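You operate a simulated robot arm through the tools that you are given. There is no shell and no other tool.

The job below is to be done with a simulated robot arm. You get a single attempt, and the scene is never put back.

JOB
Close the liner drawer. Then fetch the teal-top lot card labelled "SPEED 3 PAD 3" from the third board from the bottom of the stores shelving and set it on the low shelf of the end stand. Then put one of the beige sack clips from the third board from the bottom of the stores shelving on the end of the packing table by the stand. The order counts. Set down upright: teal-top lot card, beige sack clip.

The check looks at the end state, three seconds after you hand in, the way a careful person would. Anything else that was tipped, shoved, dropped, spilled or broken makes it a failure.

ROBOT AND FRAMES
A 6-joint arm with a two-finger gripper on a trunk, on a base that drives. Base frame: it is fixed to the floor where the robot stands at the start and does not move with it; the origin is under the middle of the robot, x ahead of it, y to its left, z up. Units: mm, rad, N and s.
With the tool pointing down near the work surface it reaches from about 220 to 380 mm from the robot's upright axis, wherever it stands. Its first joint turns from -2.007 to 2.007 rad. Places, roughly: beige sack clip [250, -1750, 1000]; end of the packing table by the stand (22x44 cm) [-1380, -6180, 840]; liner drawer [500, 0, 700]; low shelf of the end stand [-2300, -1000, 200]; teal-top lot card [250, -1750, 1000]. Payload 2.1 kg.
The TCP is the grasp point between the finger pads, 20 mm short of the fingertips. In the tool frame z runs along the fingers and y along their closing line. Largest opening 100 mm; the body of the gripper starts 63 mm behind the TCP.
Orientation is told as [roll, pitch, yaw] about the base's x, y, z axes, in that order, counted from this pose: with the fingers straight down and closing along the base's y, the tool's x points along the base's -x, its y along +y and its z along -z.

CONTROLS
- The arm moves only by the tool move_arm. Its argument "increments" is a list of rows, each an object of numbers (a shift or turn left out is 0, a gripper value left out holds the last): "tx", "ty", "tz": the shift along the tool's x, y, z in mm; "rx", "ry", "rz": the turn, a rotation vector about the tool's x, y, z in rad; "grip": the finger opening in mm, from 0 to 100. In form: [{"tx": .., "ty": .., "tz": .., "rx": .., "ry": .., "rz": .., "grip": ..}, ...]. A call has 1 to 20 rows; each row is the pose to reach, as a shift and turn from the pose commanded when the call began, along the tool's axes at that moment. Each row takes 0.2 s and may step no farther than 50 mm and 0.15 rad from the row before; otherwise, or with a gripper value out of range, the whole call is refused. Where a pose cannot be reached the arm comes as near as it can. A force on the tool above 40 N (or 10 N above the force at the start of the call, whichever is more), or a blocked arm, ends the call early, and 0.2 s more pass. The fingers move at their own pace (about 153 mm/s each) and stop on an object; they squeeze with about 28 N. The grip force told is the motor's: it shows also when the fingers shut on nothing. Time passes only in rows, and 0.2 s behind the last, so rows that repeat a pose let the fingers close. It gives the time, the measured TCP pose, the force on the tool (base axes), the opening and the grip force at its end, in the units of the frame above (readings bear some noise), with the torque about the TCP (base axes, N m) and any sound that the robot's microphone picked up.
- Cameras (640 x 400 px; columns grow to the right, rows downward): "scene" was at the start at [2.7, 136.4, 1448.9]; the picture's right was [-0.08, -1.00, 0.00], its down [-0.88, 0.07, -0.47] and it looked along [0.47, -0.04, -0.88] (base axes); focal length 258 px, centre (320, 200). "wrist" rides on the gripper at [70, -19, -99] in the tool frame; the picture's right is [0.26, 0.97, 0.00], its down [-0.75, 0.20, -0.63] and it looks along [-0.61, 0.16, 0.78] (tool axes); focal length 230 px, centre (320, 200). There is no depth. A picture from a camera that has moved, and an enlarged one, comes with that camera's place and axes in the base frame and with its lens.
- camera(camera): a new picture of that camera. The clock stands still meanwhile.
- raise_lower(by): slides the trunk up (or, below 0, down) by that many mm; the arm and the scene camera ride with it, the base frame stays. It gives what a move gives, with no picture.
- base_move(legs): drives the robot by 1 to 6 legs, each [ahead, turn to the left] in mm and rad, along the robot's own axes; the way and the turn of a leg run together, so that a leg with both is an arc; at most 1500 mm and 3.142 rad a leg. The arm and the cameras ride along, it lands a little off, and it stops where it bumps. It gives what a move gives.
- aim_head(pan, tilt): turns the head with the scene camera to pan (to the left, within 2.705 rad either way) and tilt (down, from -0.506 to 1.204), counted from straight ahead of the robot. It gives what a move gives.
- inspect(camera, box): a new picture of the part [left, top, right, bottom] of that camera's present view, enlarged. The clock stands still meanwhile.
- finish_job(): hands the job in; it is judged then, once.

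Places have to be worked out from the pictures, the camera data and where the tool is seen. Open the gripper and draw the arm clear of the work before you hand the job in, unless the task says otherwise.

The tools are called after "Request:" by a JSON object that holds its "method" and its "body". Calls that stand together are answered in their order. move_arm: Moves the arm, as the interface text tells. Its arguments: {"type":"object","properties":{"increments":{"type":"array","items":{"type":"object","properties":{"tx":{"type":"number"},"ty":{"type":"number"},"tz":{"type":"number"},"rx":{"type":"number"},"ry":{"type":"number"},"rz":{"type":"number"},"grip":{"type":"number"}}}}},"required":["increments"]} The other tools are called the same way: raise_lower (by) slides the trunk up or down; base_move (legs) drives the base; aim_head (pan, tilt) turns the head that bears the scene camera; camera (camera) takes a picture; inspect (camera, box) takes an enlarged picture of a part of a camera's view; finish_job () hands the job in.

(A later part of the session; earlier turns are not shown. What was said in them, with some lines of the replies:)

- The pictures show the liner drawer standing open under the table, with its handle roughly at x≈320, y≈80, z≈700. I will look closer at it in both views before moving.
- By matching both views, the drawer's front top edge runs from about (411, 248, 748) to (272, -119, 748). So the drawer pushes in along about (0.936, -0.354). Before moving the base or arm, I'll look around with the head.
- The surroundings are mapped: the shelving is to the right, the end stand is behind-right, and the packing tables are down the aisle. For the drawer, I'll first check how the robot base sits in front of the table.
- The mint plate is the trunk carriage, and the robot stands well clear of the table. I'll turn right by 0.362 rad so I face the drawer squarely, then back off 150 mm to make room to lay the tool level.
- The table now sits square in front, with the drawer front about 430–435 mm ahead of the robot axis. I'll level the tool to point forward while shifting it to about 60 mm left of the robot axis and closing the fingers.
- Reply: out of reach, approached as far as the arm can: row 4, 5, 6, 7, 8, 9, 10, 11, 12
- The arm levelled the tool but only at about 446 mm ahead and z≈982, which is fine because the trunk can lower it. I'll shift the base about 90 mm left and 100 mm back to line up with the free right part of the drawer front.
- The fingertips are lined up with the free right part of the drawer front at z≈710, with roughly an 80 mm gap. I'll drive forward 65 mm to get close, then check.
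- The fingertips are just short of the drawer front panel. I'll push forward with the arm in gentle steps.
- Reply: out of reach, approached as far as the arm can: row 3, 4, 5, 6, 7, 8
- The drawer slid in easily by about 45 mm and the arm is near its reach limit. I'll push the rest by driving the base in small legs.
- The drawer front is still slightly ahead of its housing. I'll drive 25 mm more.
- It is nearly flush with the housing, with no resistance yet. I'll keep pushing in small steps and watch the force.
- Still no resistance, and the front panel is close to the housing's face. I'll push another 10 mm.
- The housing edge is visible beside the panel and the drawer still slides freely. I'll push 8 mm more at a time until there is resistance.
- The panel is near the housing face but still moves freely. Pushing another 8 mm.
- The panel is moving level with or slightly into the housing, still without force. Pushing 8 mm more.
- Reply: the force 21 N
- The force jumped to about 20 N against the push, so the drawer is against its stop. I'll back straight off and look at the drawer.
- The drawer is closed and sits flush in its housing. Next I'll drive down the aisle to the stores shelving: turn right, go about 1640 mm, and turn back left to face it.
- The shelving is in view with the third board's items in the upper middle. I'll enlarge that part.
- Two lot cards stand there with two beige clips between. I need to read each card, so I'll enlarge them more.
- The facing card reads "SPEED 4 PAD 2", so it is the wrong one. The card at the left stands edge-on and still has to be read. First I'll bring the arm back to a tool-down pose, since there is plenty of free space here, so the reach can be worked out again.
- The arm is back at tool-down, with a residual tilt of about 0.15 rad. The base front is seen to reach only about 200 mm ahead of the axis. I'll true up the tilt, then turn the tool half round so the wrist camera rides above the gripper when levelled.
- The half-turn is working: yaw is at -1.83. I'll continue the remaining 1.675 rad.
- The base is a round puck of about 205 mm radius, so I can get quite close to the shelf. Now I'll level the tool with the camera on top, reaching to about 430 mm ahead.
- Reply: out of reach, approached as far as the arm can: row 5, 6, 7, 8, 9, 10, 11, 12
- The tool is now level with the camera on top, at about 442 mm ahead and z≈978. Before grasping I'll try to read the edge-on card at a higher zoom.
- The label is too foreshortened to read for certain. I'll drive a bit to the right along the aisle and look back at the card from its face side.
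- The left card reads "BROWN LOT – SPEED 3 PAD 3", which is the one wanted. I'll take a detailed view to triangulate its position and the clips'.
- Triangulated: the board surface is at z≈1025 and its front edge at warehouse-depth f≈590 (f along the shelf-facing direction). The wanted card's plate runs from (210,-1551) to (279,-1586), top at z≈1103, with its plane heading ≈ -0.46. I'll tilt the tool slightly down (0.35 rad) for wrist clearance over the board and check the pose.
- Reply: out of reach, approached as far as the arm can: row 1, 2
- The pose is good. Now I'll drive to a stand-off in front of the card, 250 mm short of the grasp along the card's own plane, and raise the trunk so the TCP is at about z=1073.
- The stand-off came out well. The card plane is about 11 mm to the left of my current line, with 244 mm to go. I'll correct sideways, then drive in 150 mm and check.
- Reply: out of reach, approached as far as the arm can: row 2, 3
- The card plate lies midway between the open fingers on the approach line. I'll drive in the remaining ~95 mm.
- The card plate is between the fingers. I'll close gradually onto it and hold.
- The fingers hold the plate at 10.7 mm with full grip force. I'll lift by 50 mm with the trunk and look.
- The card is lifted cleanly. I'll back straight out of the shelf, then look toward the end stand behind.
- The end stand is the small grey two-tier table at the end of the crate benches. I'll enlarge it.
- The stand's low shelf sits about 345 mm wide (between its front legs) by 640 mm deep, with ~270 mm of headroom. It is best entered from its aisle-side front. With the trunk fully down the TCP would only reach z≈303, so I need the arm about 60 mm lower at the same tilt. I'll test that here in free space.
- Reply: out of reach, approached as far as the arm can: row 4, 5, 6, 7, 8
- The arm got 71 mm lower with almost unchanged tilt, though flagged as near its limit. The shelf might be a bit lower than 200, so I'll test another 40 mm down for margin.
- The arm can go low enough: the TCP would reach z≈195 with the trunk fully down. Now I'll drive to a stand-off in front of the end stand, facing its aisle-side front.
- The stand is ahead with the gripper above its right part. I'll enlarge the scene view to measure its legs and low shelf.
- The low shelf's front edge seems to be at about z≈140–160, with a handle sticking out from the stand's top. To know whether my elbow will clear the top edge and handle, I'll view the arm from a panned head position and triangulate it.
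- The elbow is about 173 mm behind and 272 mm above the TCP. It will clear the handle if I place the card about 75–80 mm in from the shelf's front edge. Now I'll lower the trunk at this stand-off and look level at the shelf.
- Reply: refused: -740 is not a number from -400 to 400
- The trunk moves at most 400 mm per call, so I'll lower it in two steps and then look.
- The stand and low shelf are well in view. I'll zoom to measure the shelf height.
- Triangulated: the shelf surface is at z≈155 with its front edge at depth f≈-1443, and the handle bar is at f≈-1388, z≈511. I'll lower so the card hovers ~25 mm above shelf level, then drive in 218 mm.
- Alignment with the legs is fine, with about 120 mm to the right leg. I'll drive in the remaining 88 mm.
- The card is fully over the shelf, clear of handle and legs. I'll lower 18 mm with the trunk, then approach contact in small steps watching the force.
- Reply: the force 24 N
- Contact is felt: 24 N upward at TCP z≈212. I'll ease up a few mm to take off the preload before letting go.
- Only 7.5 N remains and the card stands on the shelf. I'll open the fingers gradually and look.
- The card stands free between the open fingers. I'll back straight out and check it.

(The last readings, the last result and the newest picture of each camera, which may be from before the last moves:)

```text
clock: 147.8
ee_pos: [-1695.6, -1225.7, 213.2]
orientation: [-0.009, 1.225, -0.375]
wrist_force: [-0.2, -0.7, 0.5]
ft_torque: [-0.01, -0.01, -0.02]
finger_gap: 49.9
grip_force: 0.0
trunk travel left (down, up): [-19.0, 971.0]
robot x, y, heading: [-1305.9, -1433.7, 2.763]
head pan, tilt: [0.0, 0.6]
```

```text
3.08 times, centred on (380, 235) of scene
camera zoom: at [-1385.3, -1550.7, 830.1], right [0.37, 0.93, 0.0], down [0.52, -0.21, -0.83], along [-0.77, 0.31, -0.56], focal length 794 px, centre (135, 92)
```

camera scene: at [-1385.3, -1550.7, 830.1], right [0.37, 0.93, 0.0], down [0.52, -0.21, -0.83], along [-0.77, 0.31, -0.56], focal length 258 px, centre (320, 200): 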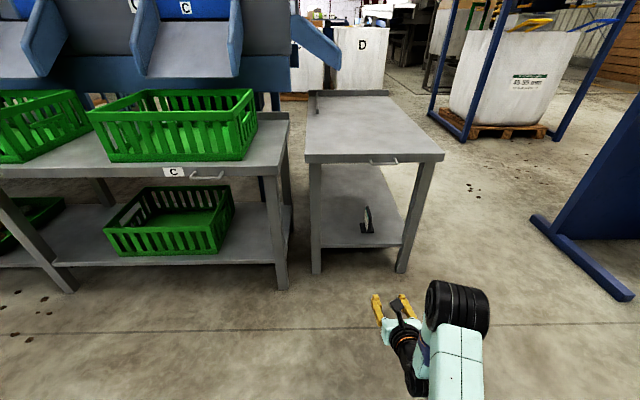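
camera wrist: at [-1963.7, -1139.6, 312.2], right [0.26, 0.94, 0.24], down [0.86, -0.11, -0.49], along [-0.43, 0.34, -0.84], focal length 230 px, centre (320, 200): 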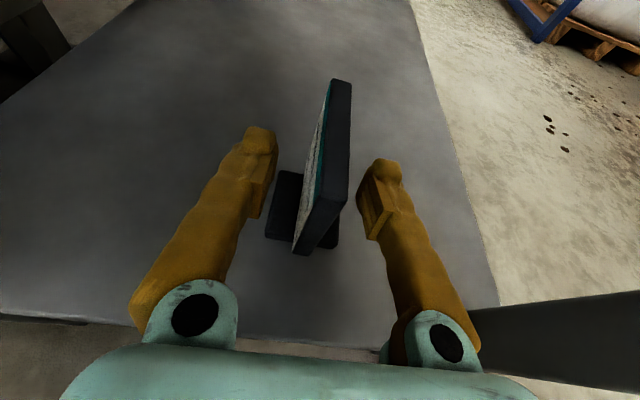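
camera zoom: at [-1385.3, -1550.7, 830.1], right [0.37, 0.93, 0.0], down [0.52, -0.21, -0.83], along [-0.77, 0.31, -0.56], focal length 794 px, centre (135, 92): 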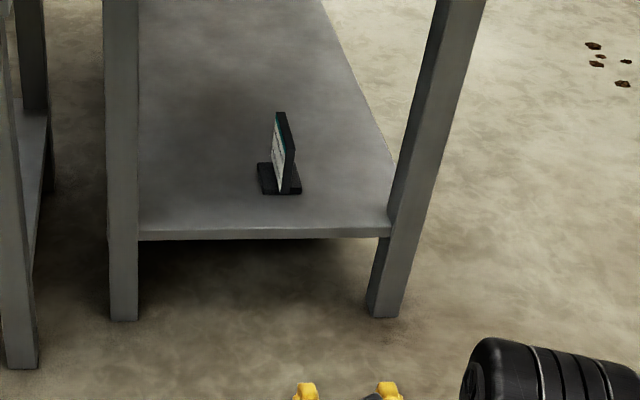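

The card stands upright on the low shelf, so the second part is done. Now for a beige clip: the left clip's centre is at about (129,-1673), with its top at z≈1085. I'll raise the trunk back up first.

Request:
{"method": "raise_lower", "body": {"by": 400}}

Request:
{"method": "raise_lower", "body": {"by": 400}}

Request:
{"method": "raise_lower", "body": {"by": 54}}

Request:
{"method": "base_move", "body": {"legs": [[0, -2.786], [779, 0], [0, -0.238]]}}

Request:
{"method": "aim_head", "body": {"pan": -0.3, "tilt": 0.7}}

Request:
{"method": "camera", "body": {"camera": "scene"}}

Request:
{"method": "camera", "body": {"camera": "wrist"}}

```text
clock: 151.6
ee_pos: [-1696.5, -1226.0, 613.3]
orientation: [-0.009, 1.225, -0.373]
wrist_force: [-0.2, 0.3, 0.4]
ft_torque: [0.01, 0.01, -0.02]
finger_gap: 49.9
grip_force: 0.1
trunk travel left (down, up): [-419.0, 571.0]
robot x, y, heading: [-1303.0, -1436.3, 2.76]
head pan, tilt: [0.0, 0.6]
```

```text
clock: 155.4
ee_pos: [-1696.3, -1226.0, 1011.9]
orientation: [-0.01, 1.226, -0.373]
wrist_force: [0.5, -1.1, -0.8]
ft_torque: [0.01, -0.02, -0.02]
finger_gap: 49.9
grip_force: 0.0
trunk travel left (down, up): [-819.0, 171.0]
robot x, y, heading: [-1302.6, -1431.9, 2.761]
head pan, tilt: [0.0, 0.6]
```

```text
clock: 156.4
ee_pos: [-1695.8, -1225.5, 1066.8]
orientation: [-0.009, 1.225, -0.372]
wrist_force: [-1.4, 0.3, 0.0]
ft_torque: [0.02, -0.01, 0.02]
finger_gap: 49.8
grip_force: 0.1
trunk travel left (down, up): [-873.0, 117.0]
robot x, y, heading: [-1304.7, -1432.3, 2.76]
head pan, tilt: [0.0, 0.6]
```

```text
clock: 168.0
ee_pos: [-118.2, -1626.6, 1066.4]
orientation: [-0.008, 1.226, 2.874]
wrist_force: [0.5, -0.2, 0.2]
ft_torque: [0.04, -0.02, 0.0]
finger_gap: 50.0
grip_force: 0.1
trunk travel left (down, up): [-873.0, 117.0]
robot x, y, heading: [-530.3, -1462.9, -0.281]
head pan, tilt: [0.0, 0.6]
```

```text
clock: 168.8
ee_pos: [-118.2, -1627.0, 1066.1]
orientation: [-0.007, 1.225, 2.872]
wrist_force: [-0.2, -0.1, -0.8]
ft_torque: [0.04, -0.02, -0.03]
finger_gap: 50.1
grip_force: 0.1
trunk travel left (down, up): [-873.0, 117.0]
robot x, y, heading: [-527.7, -1461.5, -0.278]
head pan, tilt: [-0.3, 0.7]
```

```text
taken
camera scene: at [-478.9, -1355.7, 1675.5], right [-0.55, -0.84, 0.0], down [-0.54, 0.35, -0.77], along [0.64, -0.42, -0.64], focal length 258 px, centre (320, 200)
```

scene: 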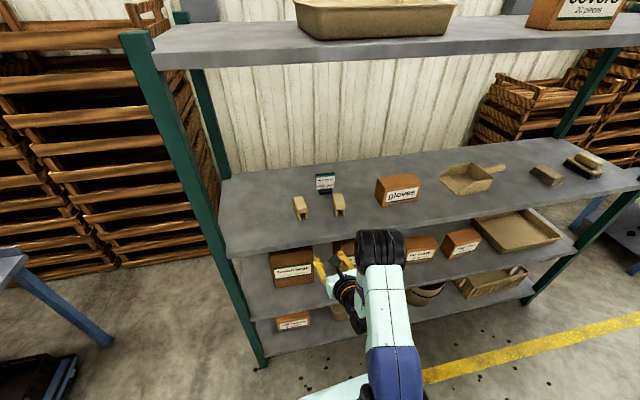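

```text
taken
camera wrist: at [-180.8, -1591.0, 1166.3], right [-0.17, -0.96, 0.24], down [-0.87, 0.03, -0.49], along [0.47, -0.29, -0.84], focal length 230 px, centre (320, 200)
```

wrist: 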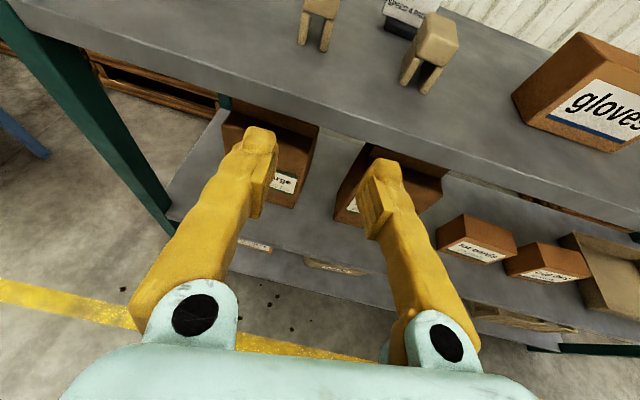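

The left clip is confirmed at about (129,-1673), which is 24 mm left of my current line. I'll turn slightly left, open to 70 mm, and drive in 150 mm to check.

Request:
{"method": "move_arm", "body": {"increments": [{"grip": 70}, {"grip": 70}]}}

Request:
{"method": "base_move", "body": {"legs": [[0, 0.035], [140, 0]]}}

Request:
{"method": "camera", "body": {"camera": "wrist"}}

```text
clock: 169.4
ee_pos: [-118.8, -1627.6, 1066.7]
orientation: [-0.01, 1.225, 2.873]
wrist_force: [0.2, -0.4, -0.7]
ft_torque: [0.02, 0.02, 0.02]
finger_gap: 70.0
grip_force: 0.0
trunk travel left (down, up): [-873.0, 117.0]
robot x, y, heading: [-529.3, -1461.0, -0.276]
head pan, tilt: [-0.3, 0.7]
```

```text
clock: 171.1
ee_pos: [22.0, -1645.5, 1068.4]
orientation: [-0.008, 1.227, 2.906]
wrist_force: [0.5, -0.7, -0.6]
ft_torque: [0.0, 0.0, -0.01]
finger_gap: 70.0
grip_force: 0.0
trunk travel left (down, up): [-873.0, 117.0]
robot x, y, heading: [-393.8, -1495.4, -0.24]
head pan, tilt: [-0.3, 0.7]
```

```text
taken
camera wrist: at [-41.9, -1612.1, 1166.9], right [-0.13, -0.96, 0.24], down [-0.87, 0.0, -0.5], along [0.48, -0.27, -0.83], focal length 230 px, centre (320, 200)
```

wrist: 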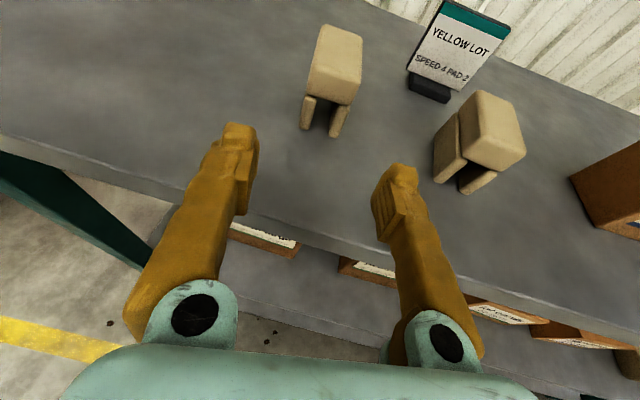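

The clip lies centred on the approach line. I'll drive in the last 106 mm.

Request:
{"method": "base_move", "body": {"legs": [[106, 0]]}}

Request:
{"method": "camera", "body": {"camera": "wrist"}}

```text
clock: 172.3
ee_pos: [118.3, -1670.6, 1069.7]
orientation: [-0.009, 1.234, 2.906]
wrist_force: [0.5, -0.5, 0.3]
ft_torque: [0.04, -0.06, 0.0]
finger_gap: 70.2
grip_force: 0.0
trunk travel left (down, up): [-873.0, 117.0]
robot x, y, heading: [-285.5, -1518.8, -0.241]
head pan, tilt: [-0.3, 0.7]
```

```text
taken
camera wrist: at [55.0, -1636.1, 1169.2], right [-0.13, -0.96, 0.24], down [-0.87, 0.0, -0.5], along [0.48, -0.28, -0.83], focal length 230 px, centre (320, 200)
```

wrist: 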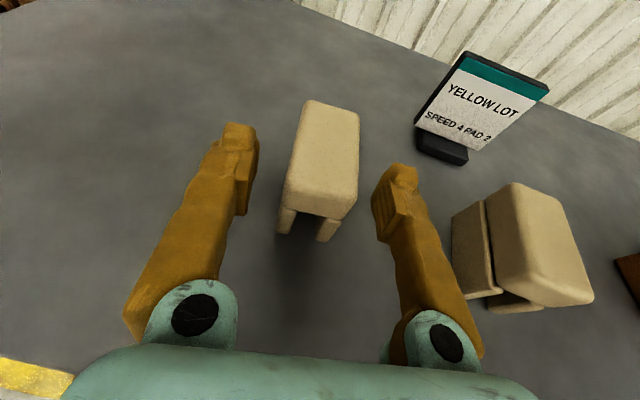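

The clip is between the fingers. The pitch and height readings shifted slightly, so I'll let the arm settle and check nothing is touching.

Request:
{"method": "move_arm", "body": {"increments": [{"grip": 70}]}}

Request:
{"method": "camera", "body": {"camera": "scene"}}

```text
clock: 172.7
ee_pos: [127.3, -1671.9, 1066.6]
orientation: [-0.01, 1.226, 2.907]
wrist_force: [0.4, 0.3, -1.3]
ft_torque: [0.0, 0.01, 0.02]
finger_gap: 70.1
grip_force: 0.1
trunk travel left (down, up): [-873.0, 117.0]
robot x, y, heading: [-289.8, -1518.3, -0.24]
head pan, tilt: [-0.3, 0.7]
```

```text
taken
camera scene: at [-242.3, -1413.5, 1675.4], right [-0.52, -0.86, 0.0], down [-0.55, 0.33, -0.76], along [0.65, -0.39, -0.64], focal length 258 px, centre (320, 200)
```

scene: 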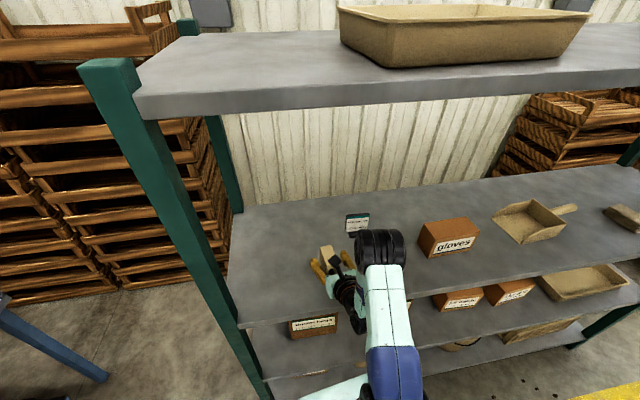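

It was only a transient; the TCP settled at about (127,-1672,1067), centred on the clip. I'll close the fingers gradually.

Request:
{"method": "move_arm", "body": {"increments": [{"grip": 58}, {"grip": 50}, {"grip": 44}, {"grip": 40}, {"grip": 36}, {"grip": 32}, {"grip": 28}, {"grip": 20}, {"grip": 10}, {"grip": 0}, {"grip": 0}]}}

Request:
{"method": "camera", "body": {"camera": "wrist"}}

```text
clock: 175.1
ee_pos: [126.9, -1671.7, 1066.9]
orientation: [-0.01, 1.227, 2.905]
wrist_force: [1.0, -0.1, 2.5]
ft_torque: [0.01, -0.05, -0.02]
finger_gap: 36.9
grip_force: 28.2
trunk travel left (down, up): [-873.0, 117.0]
robot x, y, heading: [-292.0, -1516.9, -0.242]
head pan, tilt: [-0.3, 0.7]
```

```text
taken
camera wrist: at [62.6, -1637.9, 1166.5], right [-0.13, -0.96, 0.24], down [-0.87, 0.0, -0.49], along [0.48, -0.27, -0.84], focal length 230 px, centre (320, 200)
```

wrist: 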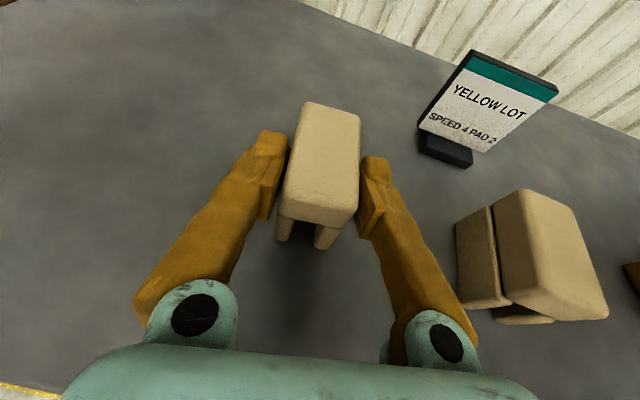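

The clip is gripped at 36.9 mm. I'll lift 50 mm and look.

Request:
{"method": "raise_lower", "body": {"by": 50}}

Request:
{"method": "camera", "body": {"camera": "wrist"}}

```text
clock: 176.0
ee_pos: [127.3, -1670.5, 1116.9]
orientation: [-0.008, 1.226, 2.905]
wrist_force: [0.3, -0.4, -1.1]
ft_torque: [-0.01, 0.02, 0.0]
finger_gap: 36.5
grip_force: 28.2
trunk travel left (down, up): [-923.0, 67.0]
robot x, y, heading: [-293.5, -1520.9, -0.242]
head pan, tilt: [-0.3, 0.7]
```

```text
taken
camera wrist: at [62.9, -1637.9, 1216.4], right [-0.13, -0.96, 0.24], down [-0.87, 0.0, -0.49], along [0.48, -0.27, -0.84], focal length 230 px, centre (320, 200)
```

wrist: 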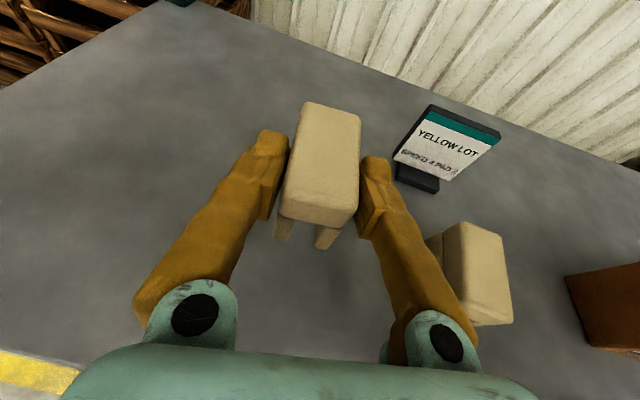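

The clip came up cleanly. I'll back out of the shelf, turn to face down the aisle, and look.

Request:
{"method": "base_move", "body": {"legs": [[-420, 0], [0, -1.69]]}}

Request:
{"method": "aim_head", "body": {"pan": 0.15, "tilt": 0.25}}

Request:
{"method": "camera", "body": {"camera": "scene"}}

Request:
{"method": "inspect", "body": {"camera": "scene", "box": [160, 60, 360, 185]}}

```text
clock: 182.7
ee_pos: [-896.5, -1814.2, 1117.7]
orientation: [-0.008, 1.226, 1.205]
wrist_force: [-0.4, 0.0, -0.5]
ft_torque: [0.02, 0.03, 0.0]
finger_gap: 37.0
grip_force: 27.8
trunk travel left (down, up): [-923.0, 67.0]
robot x, y, heading: [-695.8, -1422.4, -1.944]
head pan, tilt: [-0.3, 0.7]
```

```text
clock: 183.6
ee_pos: [-897.2, -1813.6, 1116.1]
orientation: [-0.008, 1.226, 1.207]
wrist_force: [-0.4, 0.9, -0.1]
ft_torque: [0.03, 0.02, -0.01]
finger_gap: 36.7
grip_force: 27.7
trunk travel left (down, up): [-923.0, 67.0]
robot x, y, heading: [-697.9, -1421.1, -1.94]
head pan, tilt: [0.15, 0.25]
```

```text
taken
camera scene: at [-565.3, -1504.5, 1766.2], right [-0.98, 0.22, 0.0], down [0.05, 0.24, -0.97], along [-0.21, -0.95, -0.25], focal length 258 px, centre (320, 200)
```

scene: 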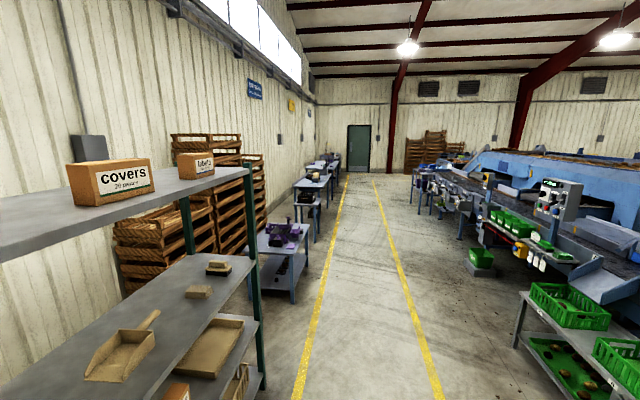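

```text
3.20 times, centred on (260, 122) of scene
camera zoom: at [-565.3, -1504.5, 1766.2], right [-0.98, 0.22, 0.0], down [0.05, 0.24, -0.97], along [-0.21, -0.95, -0.25], focal length 826 px, centre (512, 448)
```

zoom: 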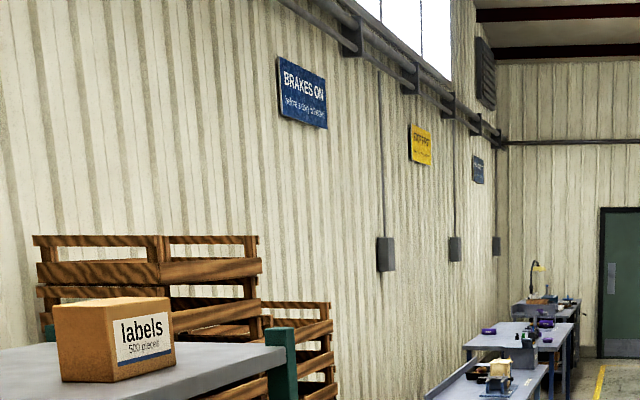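

Several packing tables line the left wall down the aisle. I'll enlarge them to find the target table's end "by the stand".

Request:
{"method": "inspect", "body": {"camera": "scene", "box": [240, 140, 360, 240]}}

Request:
{"method": "inspect", "body": {"camera": "scene", "box": [290, 150, 350, 190]}}

```text
4.00 times, centred on (300, 190) of scene
camera zoom: at [-565.3, -1504.5, 1766.2], right [-0.98, 0.22, 0.0], down [0.05, 0.24, -0.97], along [-0.21, -0.95, -0.25], focal length 1033 px, centre (400, 240)
```

zoom: 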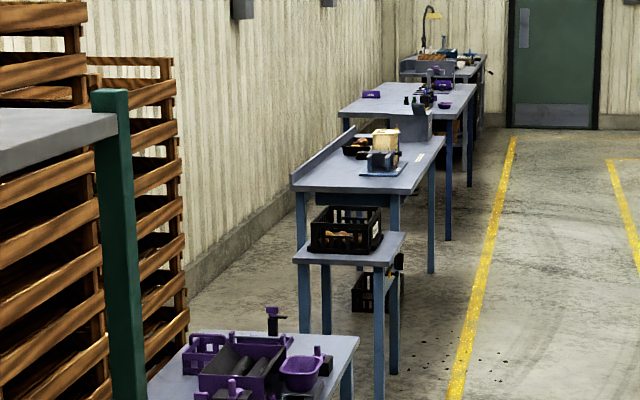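

```text
10.00 times, centred on (320, 170) of scene
camera zoom: at [-565.3, -1504.5, 1766.2], right [-0.98, 0.22, 0.0], down [0.05, 0.24, -0.97], along [-0.21, -0.95, -0.25], focal length 2582 px, centre (320, 500)
```

zoom: 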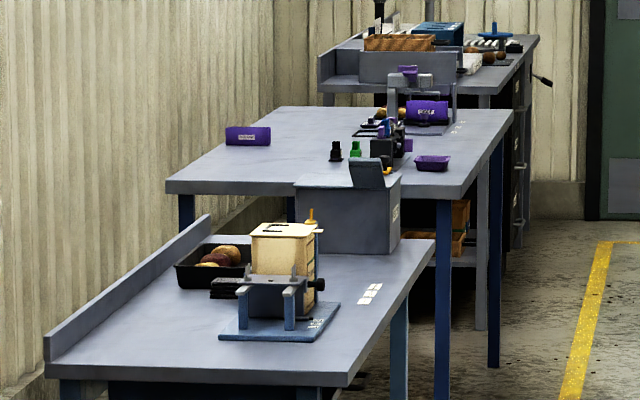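

The target spot, (-1380,-6180), lies at the near end of the packing table with the backboard, just past the small stand with the black crate. I'll drive down the clear aisle about 4 m and look again.

Request:
{"method": "base_move", "body": {"legs": [[0, 0.01], [1300, 0], [1300, 0], [1400, 0]]}}

Request:
{"method": "aim_head", "body": {"pan": 0.7, "tilt": 0.45}}

Request:
{"method": "camera", "body": {"camera": "scene"}}

```text
clock: 203.1
ee_pos: [-2307.4, -5550.5, 1116.9]
orientation: [-0.009, 1.229, 1.209]
wrist_force: [0.1, -0.5, -1.6]
ft_torque: [0.02, -0.04, -0.01]
finger_gap: 36.6
grip_force: 28.0
trunk travel left (down, up): [-923.0, 67.0]
robot x, y, heading: [-2108.1, -5157.1, -1.933]
head pan, tilt: [0.15, 0.25]
```

```text
clock: 204.1
ee_pos: [-2307.4, -5550.1, 1116.9]
orientation: [-0.008, 1.225, 1.208]
wrist_force: [-0.1, -0.9, -0.4]
ft_torque: [0.02, 0.02, -0.01]
finger_gap: 36.6
grip_force: 27.8
trunk travel left (down, up): [-923.0, 67.0]
robot x, y, heading: [-2108.9, -5155.2, -1.933]
head pan, tilt: [0.7, 0.45]
```

```text
taken
camera scene: at [-1925.9, -5237.0, 1747.6], right [-0.95, -0.32, 0.0], down [-0.14, 0.41, -0.9], along [0.29, -0.85, -0.43], focal length 258 px, centre (320, 200)
```

scene: 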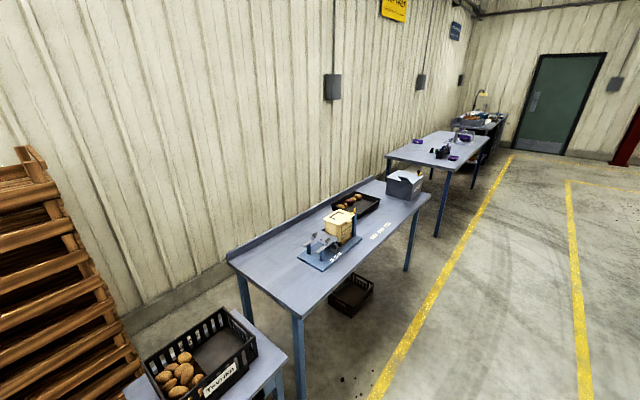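

The table's near end is in view, free between its near edge and the clip-press on the blue plate. I'll enlarge to measure.

Request:
{"method": "inspect", "body": {"camera": "scene", "box": [215, 170, 435, 330]}}

```text
2.50 times, centred on (325, 250) of scene
camera zoom: at [-1925.9, -5237.0, 1747.6], right [-0.95, -0.32, 0.0], down [-0.14, 0.41, -0.9], along [0.29, -0.85, -0.43], focal length 646 px, centre (308, 75)
```

zoom: 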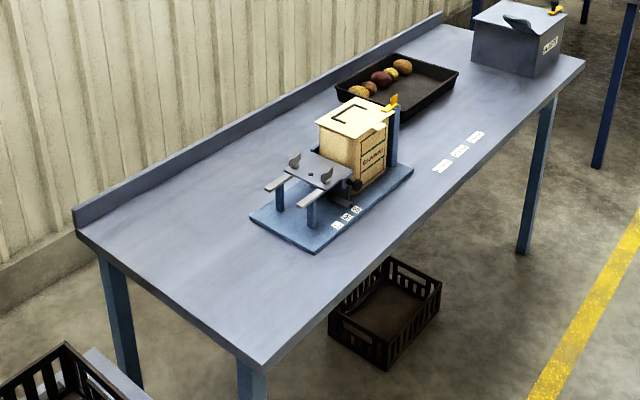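

The table end spans from its near edge at l≈-6110 to the press's plate at l≈-6385, with the aisle edge at f≈598. I'll aim to set the clip about 210 mm in from the aisle edge and about midway. I'll drive 632 mm on and turn left to face the table.

Request:
{"method": "base_move", "body": {"legs": [[632, 0], [0, 1.572]]}}

Request:
{"method": "aim_head", "body": {"pan": 0.0, "tilt": 0.7}}

Request:
{"method": "camera", "body": {"camera": "scene"}}

Request:
{"method": "camera", "body": {"camera": "wrist"}}

```text
clock: 211.4
ee_pos: [-1941.0, -5950.6, 1116.7]
orientation: [-0.009, 1.224, 2.774]
wrist_force: [-0.5, -0.3, -0.9]
ft_torque: [-0.01, 0.01, 0.01]
finger_gap: 36.8
grip_force: 28.5
trunk travel left (down, up): [-923.0, 67.0]
robot x, y, heading: [-2335.0, -5751.5, -0.377]
head pan, tilt: [0.7, 0.45]
```

```text
clock: 212.5
ee_pos: [-1940.7, -5951.0, 1117.3]
orientation: [-0.007, 1.226, 2.776]
wrist_force: [-0.4, 0.2, -0.2]
ft_torque: [-0.02, 0.01, -0.02]
finger_gap: 36.5
grip_force: 28.1
trunk travel left (down, up): [-923.0, 67.0]
robot x, y, heading: [-2335.9, -5746.3, -0.372]
head pan, tilt: [0.0, 0.7]
```

```text
taken
camera scene: at [-2260.6, -5624.9, 1725.4], right [-0.36, -0.93, 0.0], down [-0.6, 0.23, -0.77], along [0.71, -0.28, -0.64], focal length 258 px, centre (320, 200)
```

scene: 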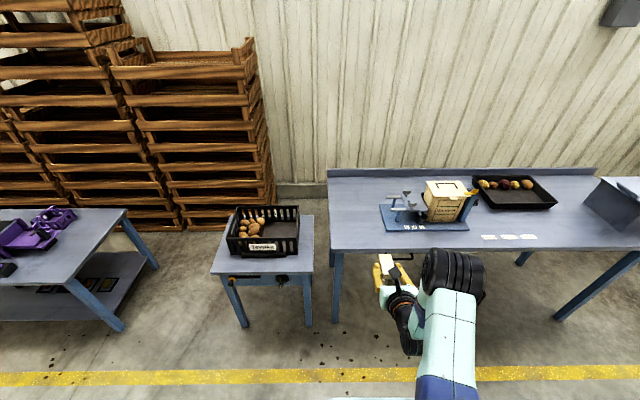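

```text
taken
camera wrist: at [-1999.1, -5909.3, 1216.4], right [-0.26, -0.94, 0.24], down [-0.86, 0.11, -0.49], along [0.44, -0.33, -0.84], focal length 230 px, centre (320, 200)
```

wrist: 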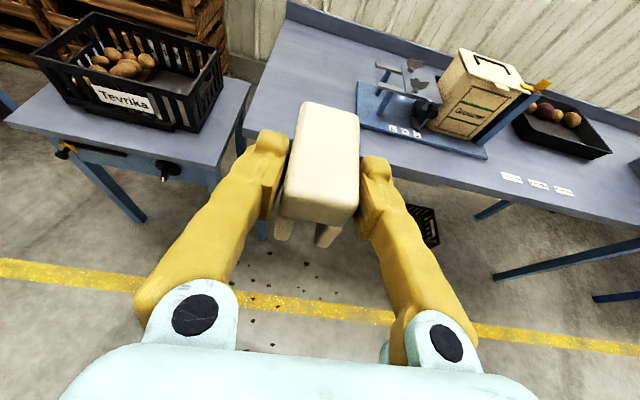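

Everything fits: the free strip runs from l≈-6119 to -6366 and the table's aisle edge is at f≈597. I'll correct my heading by +0.014 and drive in at carrying height, first 350 mm.

Request:
{"method": "base_move", "body": {"legs": [[0, 0.014], [350, 0]]}}

Request:
{"method": "camera", "body": {"camera": "scene"}}

Request:
{"method": "camera", "body": {"camera": "wrist"}}

```text
clock: 215.1
ee_pos: [-1611.8, -6065.7, 1116.9]
orientation: [-0.009, 1.228, 2.793]
wrist_force: [0.3, 0.3, -0.3]
ft_torque: [0.03, 0.02, 0.01]
finger_gap: 36.8
grip_force: 28.2
trunk travel left (down, up): [-923.0, 67.0]
robot x, y, heading: [-2006.9, -5869.0, -0.356]
head pan, tilt: [0.0, 0.7]
```

```text
taken
camera scene: at [-1938.7, -5744.9, 1725.5], right [-0.35, -0.94, 0.0], down [-0.6, 0.22, -0.77], along [0.72, -0.27, -0.64], focal length 258 px, centre (320, 200)
```

scene: 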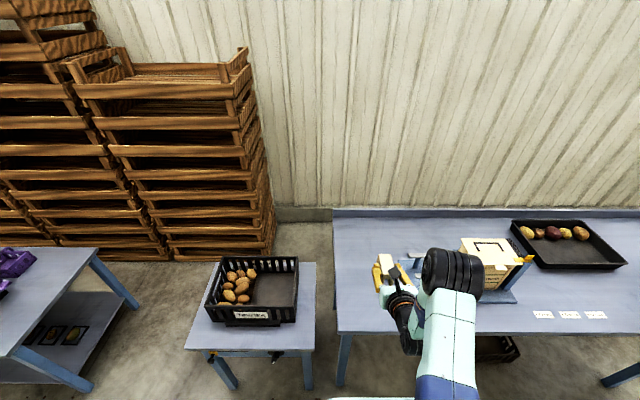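

```text
taken
camera wrist: at [-1671.8, -6025.1, 1216.9], right [-0.24, -0.94, 0.24], down [-0.86, 0.1, -0.5], along [0.44, -0.33, -0.83], focal length 230 px, centre (320, 200)
```

wrist: 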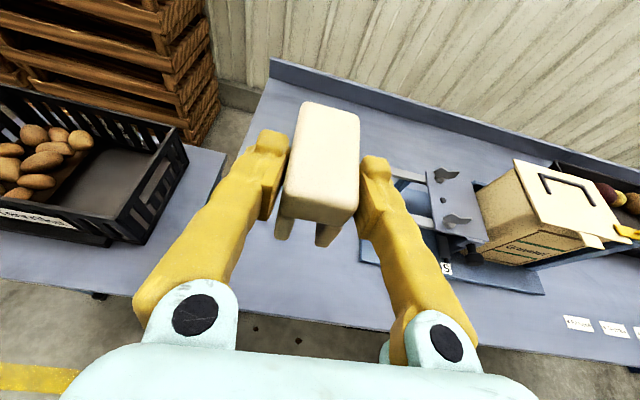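

The clip is heading to the middle of the free strip. I'll drive the last 170 mm.

Request:
{"method": "base_move", "body": {"legs": [[170, 0]]}}

Request:
{"method": "camera", "body": {"camera": "scene"}}

Request:
{"method": "camera", "body": {"camera": "wrist"}}

```text
clock: 216.6
ee_pos: [-1454.7, -6124.0, 1117.2]
orientation: [-0.008, 1.228, 2.793]
wrist_force: [0.5, -0.1, 1.1]
ft_torque: [-0.02, 0.03, 0.01]
finger_gap: 36.6
grip_force: 27.8
trunk travel left (down, up): [-923.0, 67.0]
robot x, y, heading: [-1844.7, -5925.5, -0.355]
head pan, tilt: [0.0, 0.7]
```

```text
taken
camera scene: at [-1782.0, -5803.2, 1725.5], right [-0.35, -0.94, 0.0], down [-0.6, 0.22, -0.77], along [0.72, -0.27, -0.64], focal length 258 px, centre (320, 200)
```

scene: 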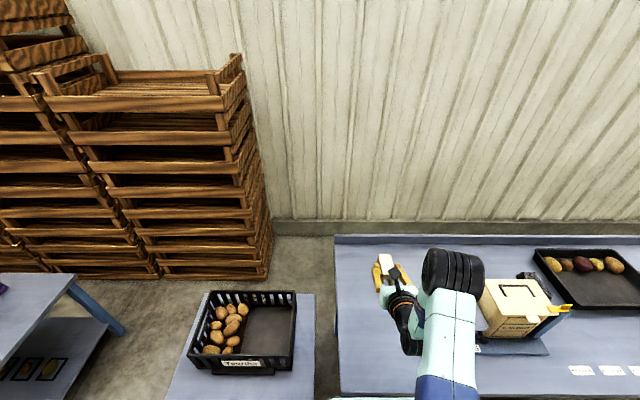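

```text
taken
camera wrist: at [-1514.4, -6083.5, 1217.3], right [-0.24, -0.94, 0.24], down [-0.86, 0.09, -0.5], along [0.44, -0.33, -0.83], focal length 230 px, centre (320, 200)
```

wrist: 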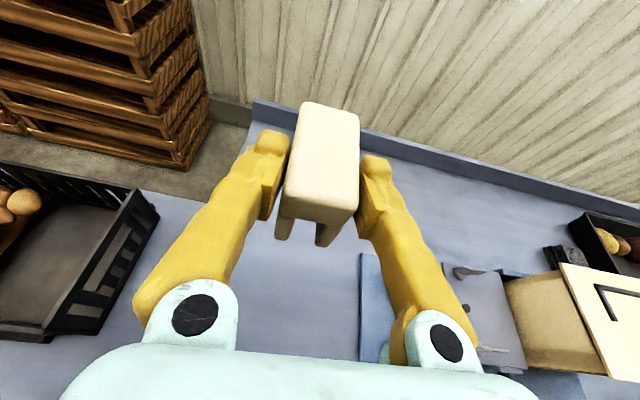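

The clip is over the table end with all sides clear. I'll lower the trunk to about 25 mm above the expected contact and look.

Request:
{"method": "raise_lower", "body": {"by": -205}}

Request:
{"method": "camera", "body": {"camera": "wrist"}}

Request:
{"method": "camera", "body": {"camera": "scene"}}

```text
clock: 218.8
ee_pos: [-1452.9, -6125.6, 912.2]
orientation: [-0.008, 1.226, 2.794]
wrist_force: [0.2, -0.1, -0.2]
ft_torque: [-0.03, -0.02, 0.01]
finger_gap: 36.5
grip_force: 27.7
trunk travel left (down, up): [-718.0, 272.0]
robot x, y, heading: [-1849.1, -5924.5, -0.351]
head pan, tilt: [0.0, 0.7]
```

```text
taken
camera wrist: at [-1511.9, -6084.4, 1011.4], right [-0.24, -0.94, 0.24], down [-0.86, 0.1, -0.49], along [0.44, -0.33, -0.84], focal length 230 px, centre (320, 200)
```

wrist: 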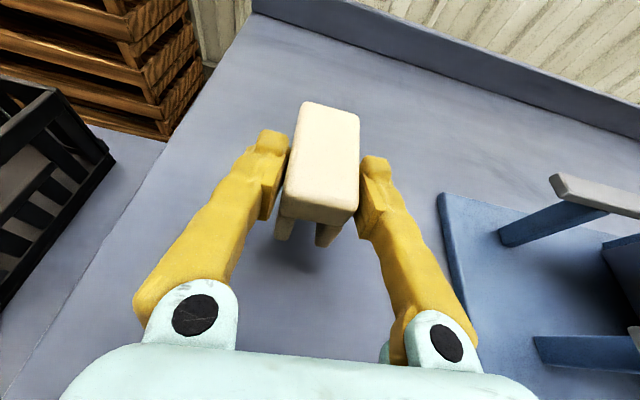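

```text
taken
camera scene: at [-1778.3, -5804.5, 1520.5], right [-0.35, -0.94, 0.0], down [-0.6, 0.22, -0.76], along [0.72, -0.27, -0.64], focal length 258 px, centre (320, 200)
```

scene: 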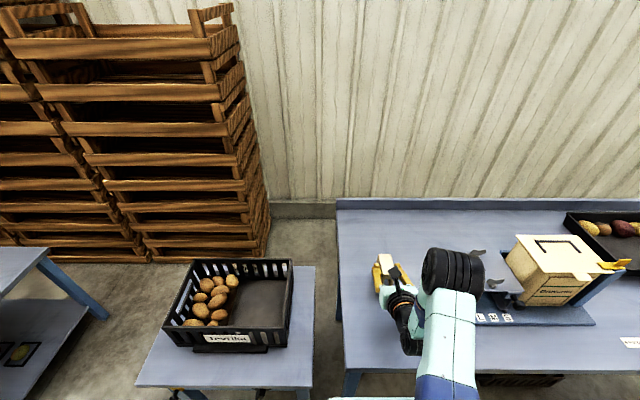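

All clear; the clip hovers over bare table. I'll lower in small steps until contact.

Request:
{"method": "raise_lower", "body": {"by": -18}}

Request:
{"method": "raise_lower", "body": {"by": -4}}

```text
clock: 219.4
ee_pos: [-1452.9, -6125.0, 894.1]
orientation: [-0.008, 1.225, 2.794]
wrist_force: [0.3, 0.2, 0.0]
ft_torque: [0.0, 0.01, 0.02]
finger_gap: 36.7
grip_force: 27.8
trunk travel left (down, up): [-700.0, 290.0]
robot x, y, heading: [-1845.2, -5927.1, -0.356]
head pan, tilt: [0.0, 0.7]
```

```text
clock: 219.9
ee_pos: [-1451.6, -6123.7, 889.0]
orientation: [-0.008, 1.226, 2.791]
wrist_force: [-0.5, -0.2, -0.5]
ft_torque: [-0.01, -0.02, -0.01]
finger_gap: 36.4
grip_force: 28.3
trunk travel left (down, up): [-696.0, 294.0]
robot x, y, heading: [-1848.4, -5930.7, -0.356]
head pan, tilt: [0.0, 0.7]
```

No contact yet at z≈890. I'll continue in 3 mm steps.

Request:
{"method": "raise_lower", "body": {"by": -3}}

Request:
{"method": "raise_lower", "body": {"by": -2}}

```text
clock: 220.5
ee_pos: [-1453.0, -6124.6, 887.6]
orientation: [-0.008, 1.228, 2.794]
wrist_force: [1.7, -0.9, 5.5]
ft_torque: [0.01, 0.02, -0.03]
finger_gap: 36.6
grip_force: 28.3
trunk travel left (down, up): [-693.0, 297.0]
robot x, y, heading: [-1845.6, -5926.9, -0.359]
head pan, tilt: [0.0, 0.7]
```

```text
clock: 221.0
ee_pos: [-1453.8, -6124.2, 887.9]
orientation: [-0.007, 1.234, 2.797]
wrist_force: [5.6, -2.3, 21.7]
ft_torque: [0.02, 0.08, 0.0]
finger_gap: 36.4
grip_force: 27.5
trunk travel left (down, up): [-691.0, 299.0]
robot x, y, heading: [-1846.2, -5927.0, -0.357]
head pan, tilt: [0.0, 0.7]
```

Contact at TCP z≈888, with 22 N now. I'll ease up 2 mm and read the force.

Request:
{"method": "raise_lower", "body": {"by": 2}}

```text
clock: 221.5
ee_pos: [-1454.3, -6125.9, 888.2]
orientation: [-0.007, 1.228, 2.791]
wrist_force: [5.0, -2.6, 15.9]
ft_torque: [-0.09, -0.24, 0.02]
finger_gap: 36.6
grip_force: 28.2
trunk travel left (down, up): [-693.0, 297.0]
robot x, y, heading: [-1848.0, -5926.8, -0.35]
head pan, tilt: [0.0, 0.7]
```

Request:
{"method": "raise_lower", "body": {"by": 1}}

Request:
{"method": "camera", "body": {"camera": "wrist"}}

```text
clock: 222.0
ee_pos: [-1453.9, -6124.4, 888.0]
orientation: [-0.011, 1.225, 2.793]
wrist_force: [2.5, -1.3, 8.0]
ft_torque: [-0.23, -0.5, -0.03]
finger_gap: 36.6
grip_force: 27.6
trunk travel left (down, up): [-694.0, 296.0]
robot x, y, heading: [-1848.0, -5929.0, -0.355]
head pan, tilt: [0.0, 0.7]
```

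```text
taken
camera wrist: at [-1512.6, -6084.0, 987.2], right [-0.24, -0.94, 0.24], down [-0.86, 0.1, -0.49], along [0.44, -0.33, -0.84], focal length 230 px, centre (320, 200)
```

wrist: 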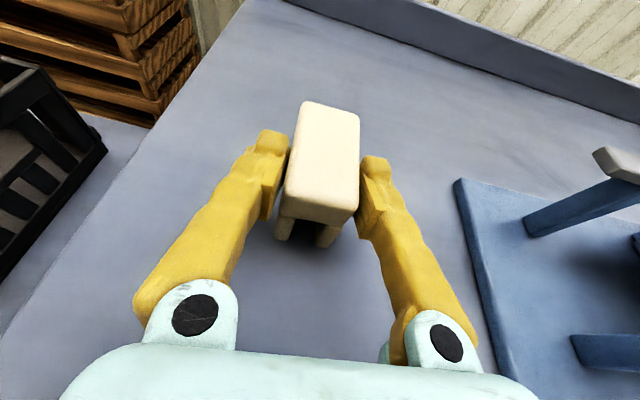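

The preload is down to 8 N and the tilt is as at pick-up. I'll open the fingers gradually to 66 mm.

Request:
{"method": "move_arm", "body": {"increments": [{"grip": 38}, {"grip": 41}, {"grip": 45}, {"grip": 50}, {"grip": 58}, {"grip": 66}, {"grip": 66}]}}

Request:
{"method": "camera", "body": {"camera": "wrist"}}

```text
clock: 223.6
ee_pos: [-1452.2, -6123.7, 887.4]
orientation: [-0.009, 1.225, 2.793]
wrist_force: [0.2, 0.6, 0.4]
ft_torque: [0.01, -0.01, 0.0]
finger_gap: 65.9
grip_force: 0.0
trunk travel left (down, up): [-694.0, 296.0]
robot x, y, heading: [-1849.9, -5927.6, -0.349]
head pan, tilt: [0.0, 0.7]
```

```text
taken
camera wrist: at [-1511.9, -6084.3, 987.4], right [-0.24, -0.94, 0.24], down [-0.86, 0.1, -0.49], along [0.44, -0.33, -0.84], focal length 230 px, centre (320, 200)
```

wrist: 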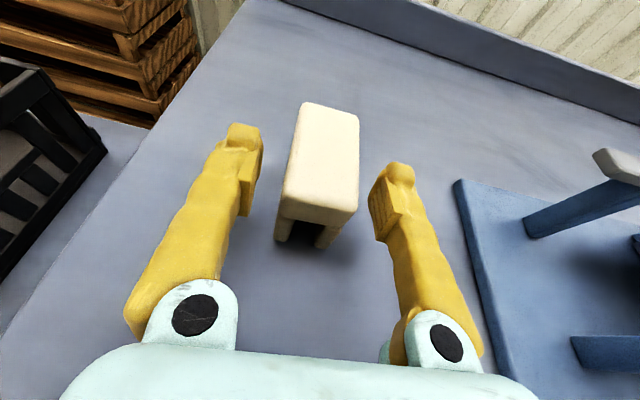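

The clip stands free on the table. I'll back straight out and check it from a distance.

Request:
{"method": "base_move", "body": {"legs": [[-420, 0]]}}

Request:
{"method": "camera", "body": {"camera": "scene"}}

Request:
{"method": "inspect", "body": {"camera": "scene", "box": [310, 130, 470, 260]}}

```text
clock: 226.2
ee_pos: [-1844.6, -5979.2, 888.3]
orientation: [-0.008, 1.226, 2.796]
wrist_force: [-0.1, 0.1, 0.5]
ft_torque: [0.03, -0.02, 0.01]
finger_gap: 65.9
grip_force: 0.0
trunk travel left (down, up): [-694.0, 296.0]
robot x, y, heading: [-2237.7, -5782.0, -0.354]
head pan, tilt: [0.0, 0.7]
```

```text
taken
camera scene: at [-2170.8, -5659.3, 1496.4], right [-0.35, -0.94, 0.0], down [-0.6, 0.22, -0.76], along [0.72, -0.26, -0.64], focal length 258 px, centre (320, 200)
```

scene: 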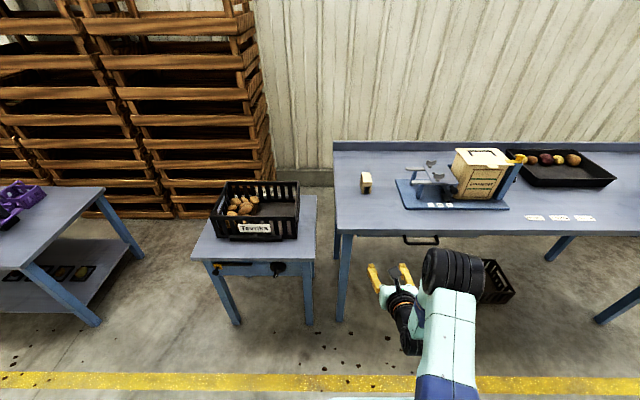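

```text
3.08 times, centred on (390, 195) of scene
camera zoom: at [-2170.8, -5659.3, 1496.4], right [-0.35, -0.94, 0.0], down [-0.6, 0.22, -0.76], along [0.72, -0.26, -0.64], focal length 794 px, centre (105, 215)
```

zoom: 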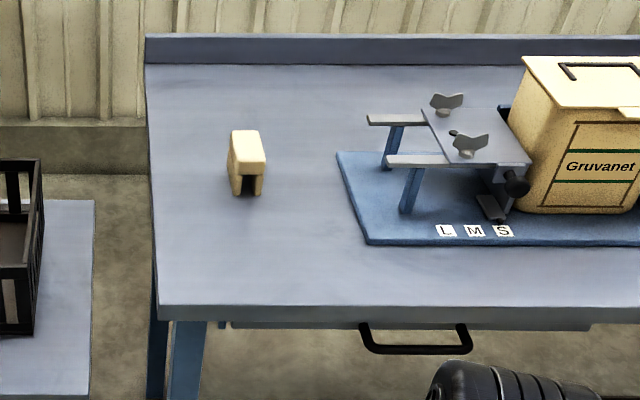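

The clip stands upright on the table end. I'll open the gripper fully and take a look back toward the earlier work areas before handing in.

Request:
{"method": "move_arm", "body": {"increments": [{"grip": 80}, {"grip": 100}, {"grip": 100}]}}

Request:
{"method": "aim_head", "body": {"pan": 1.6, "tilt": 0.2}}

Request:
{"method": "camera", "body": {"camera": "scene"}}

```text
clock: 227.0
ee_pos: [-1843.0, -5978.4, 888.7]
orientation: [-0.008, 1.226, 2.796]
wrist_force: [0.5, -0.2, -0.6]
ft_torque: [-0.01, 0.0, 0.03]
finger_gap: 99.9
grip_force: 0.1
trunk travel left (down, up): [-694.0, 296.0]
robot x, y, heading: [-2241.2, -5783.6, -0.353]
head pan, tilt: [0.0, 0.7]
```

```text
clock: 228.7
ee_pos: [-1844.9, -5978.2, 887.3]
orientation: [-0.009, 1.227, 2.796]
wrist_force: [-0.5, -0.2, -1.0]
ft_torque: [0.02, -0.02, 0.0]
finger_gap: 99.7
grip_force: 0.0
trunk travel left (down, up): [-694.0, 296.0]
robot x, y, heading: [-2240.9, -5786.3, -0.354]
head pan, tilt: [1.6, 0.201]
```

```text
taken
camera scene: at [-2220.7, -5541.6, 1541.8], right [0.95, -0.32, 0.0], down [-0.06, -0.19, -0.98], along [0.31, 0.93, -0.2], focal length 258 px, centre (320, 200)
```

scene: 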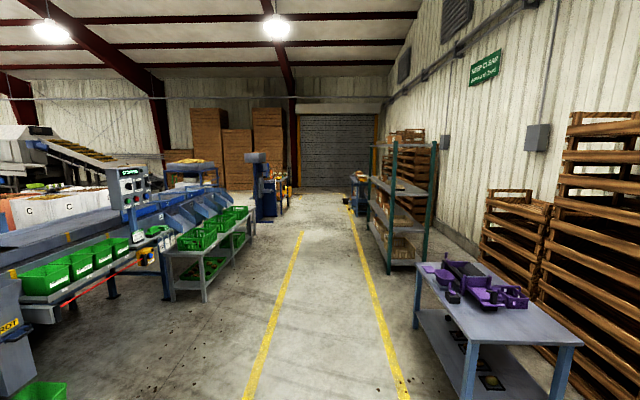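

Everything along the way looks undisturbed. The drawer is shut, the SPEED 3 PAD 3 card stands on the low shelf, and the clip stands on the table end. The gripper is open and clear of the work, so I'm handing in.

Request:
{"method": "finish_job", "body": {}}

```text
The job is handed in.
```

The job is handed in with all three parts done in the order given. I don't have the judge's verdict.

1. **Liner drawer:** I pushed it in until it met its stop. Backing off, it sat flush in its housing.
2. **Teal-top lot card:** I took the card reading "BROWN LOT – SPEED 3 PAD 3" from the third board. The other card there reads "SPEED 4 PAD 2", and I left it. The card stands upright on the low shelf of the end stand, about 40 mm in from the shelf's front edge.
3. **Beige sack clip:** I took the left of the two clips from the third board. It stands upright on the end of the packing table by the stand, between the table's near edge and the press.

The gripper is open and the arm is clear of the table. I saw nothing tipped or shoved along the way. My last look back from the packing table could not see the low shelf or the drawer, so those rest on the checks I made right after each step.
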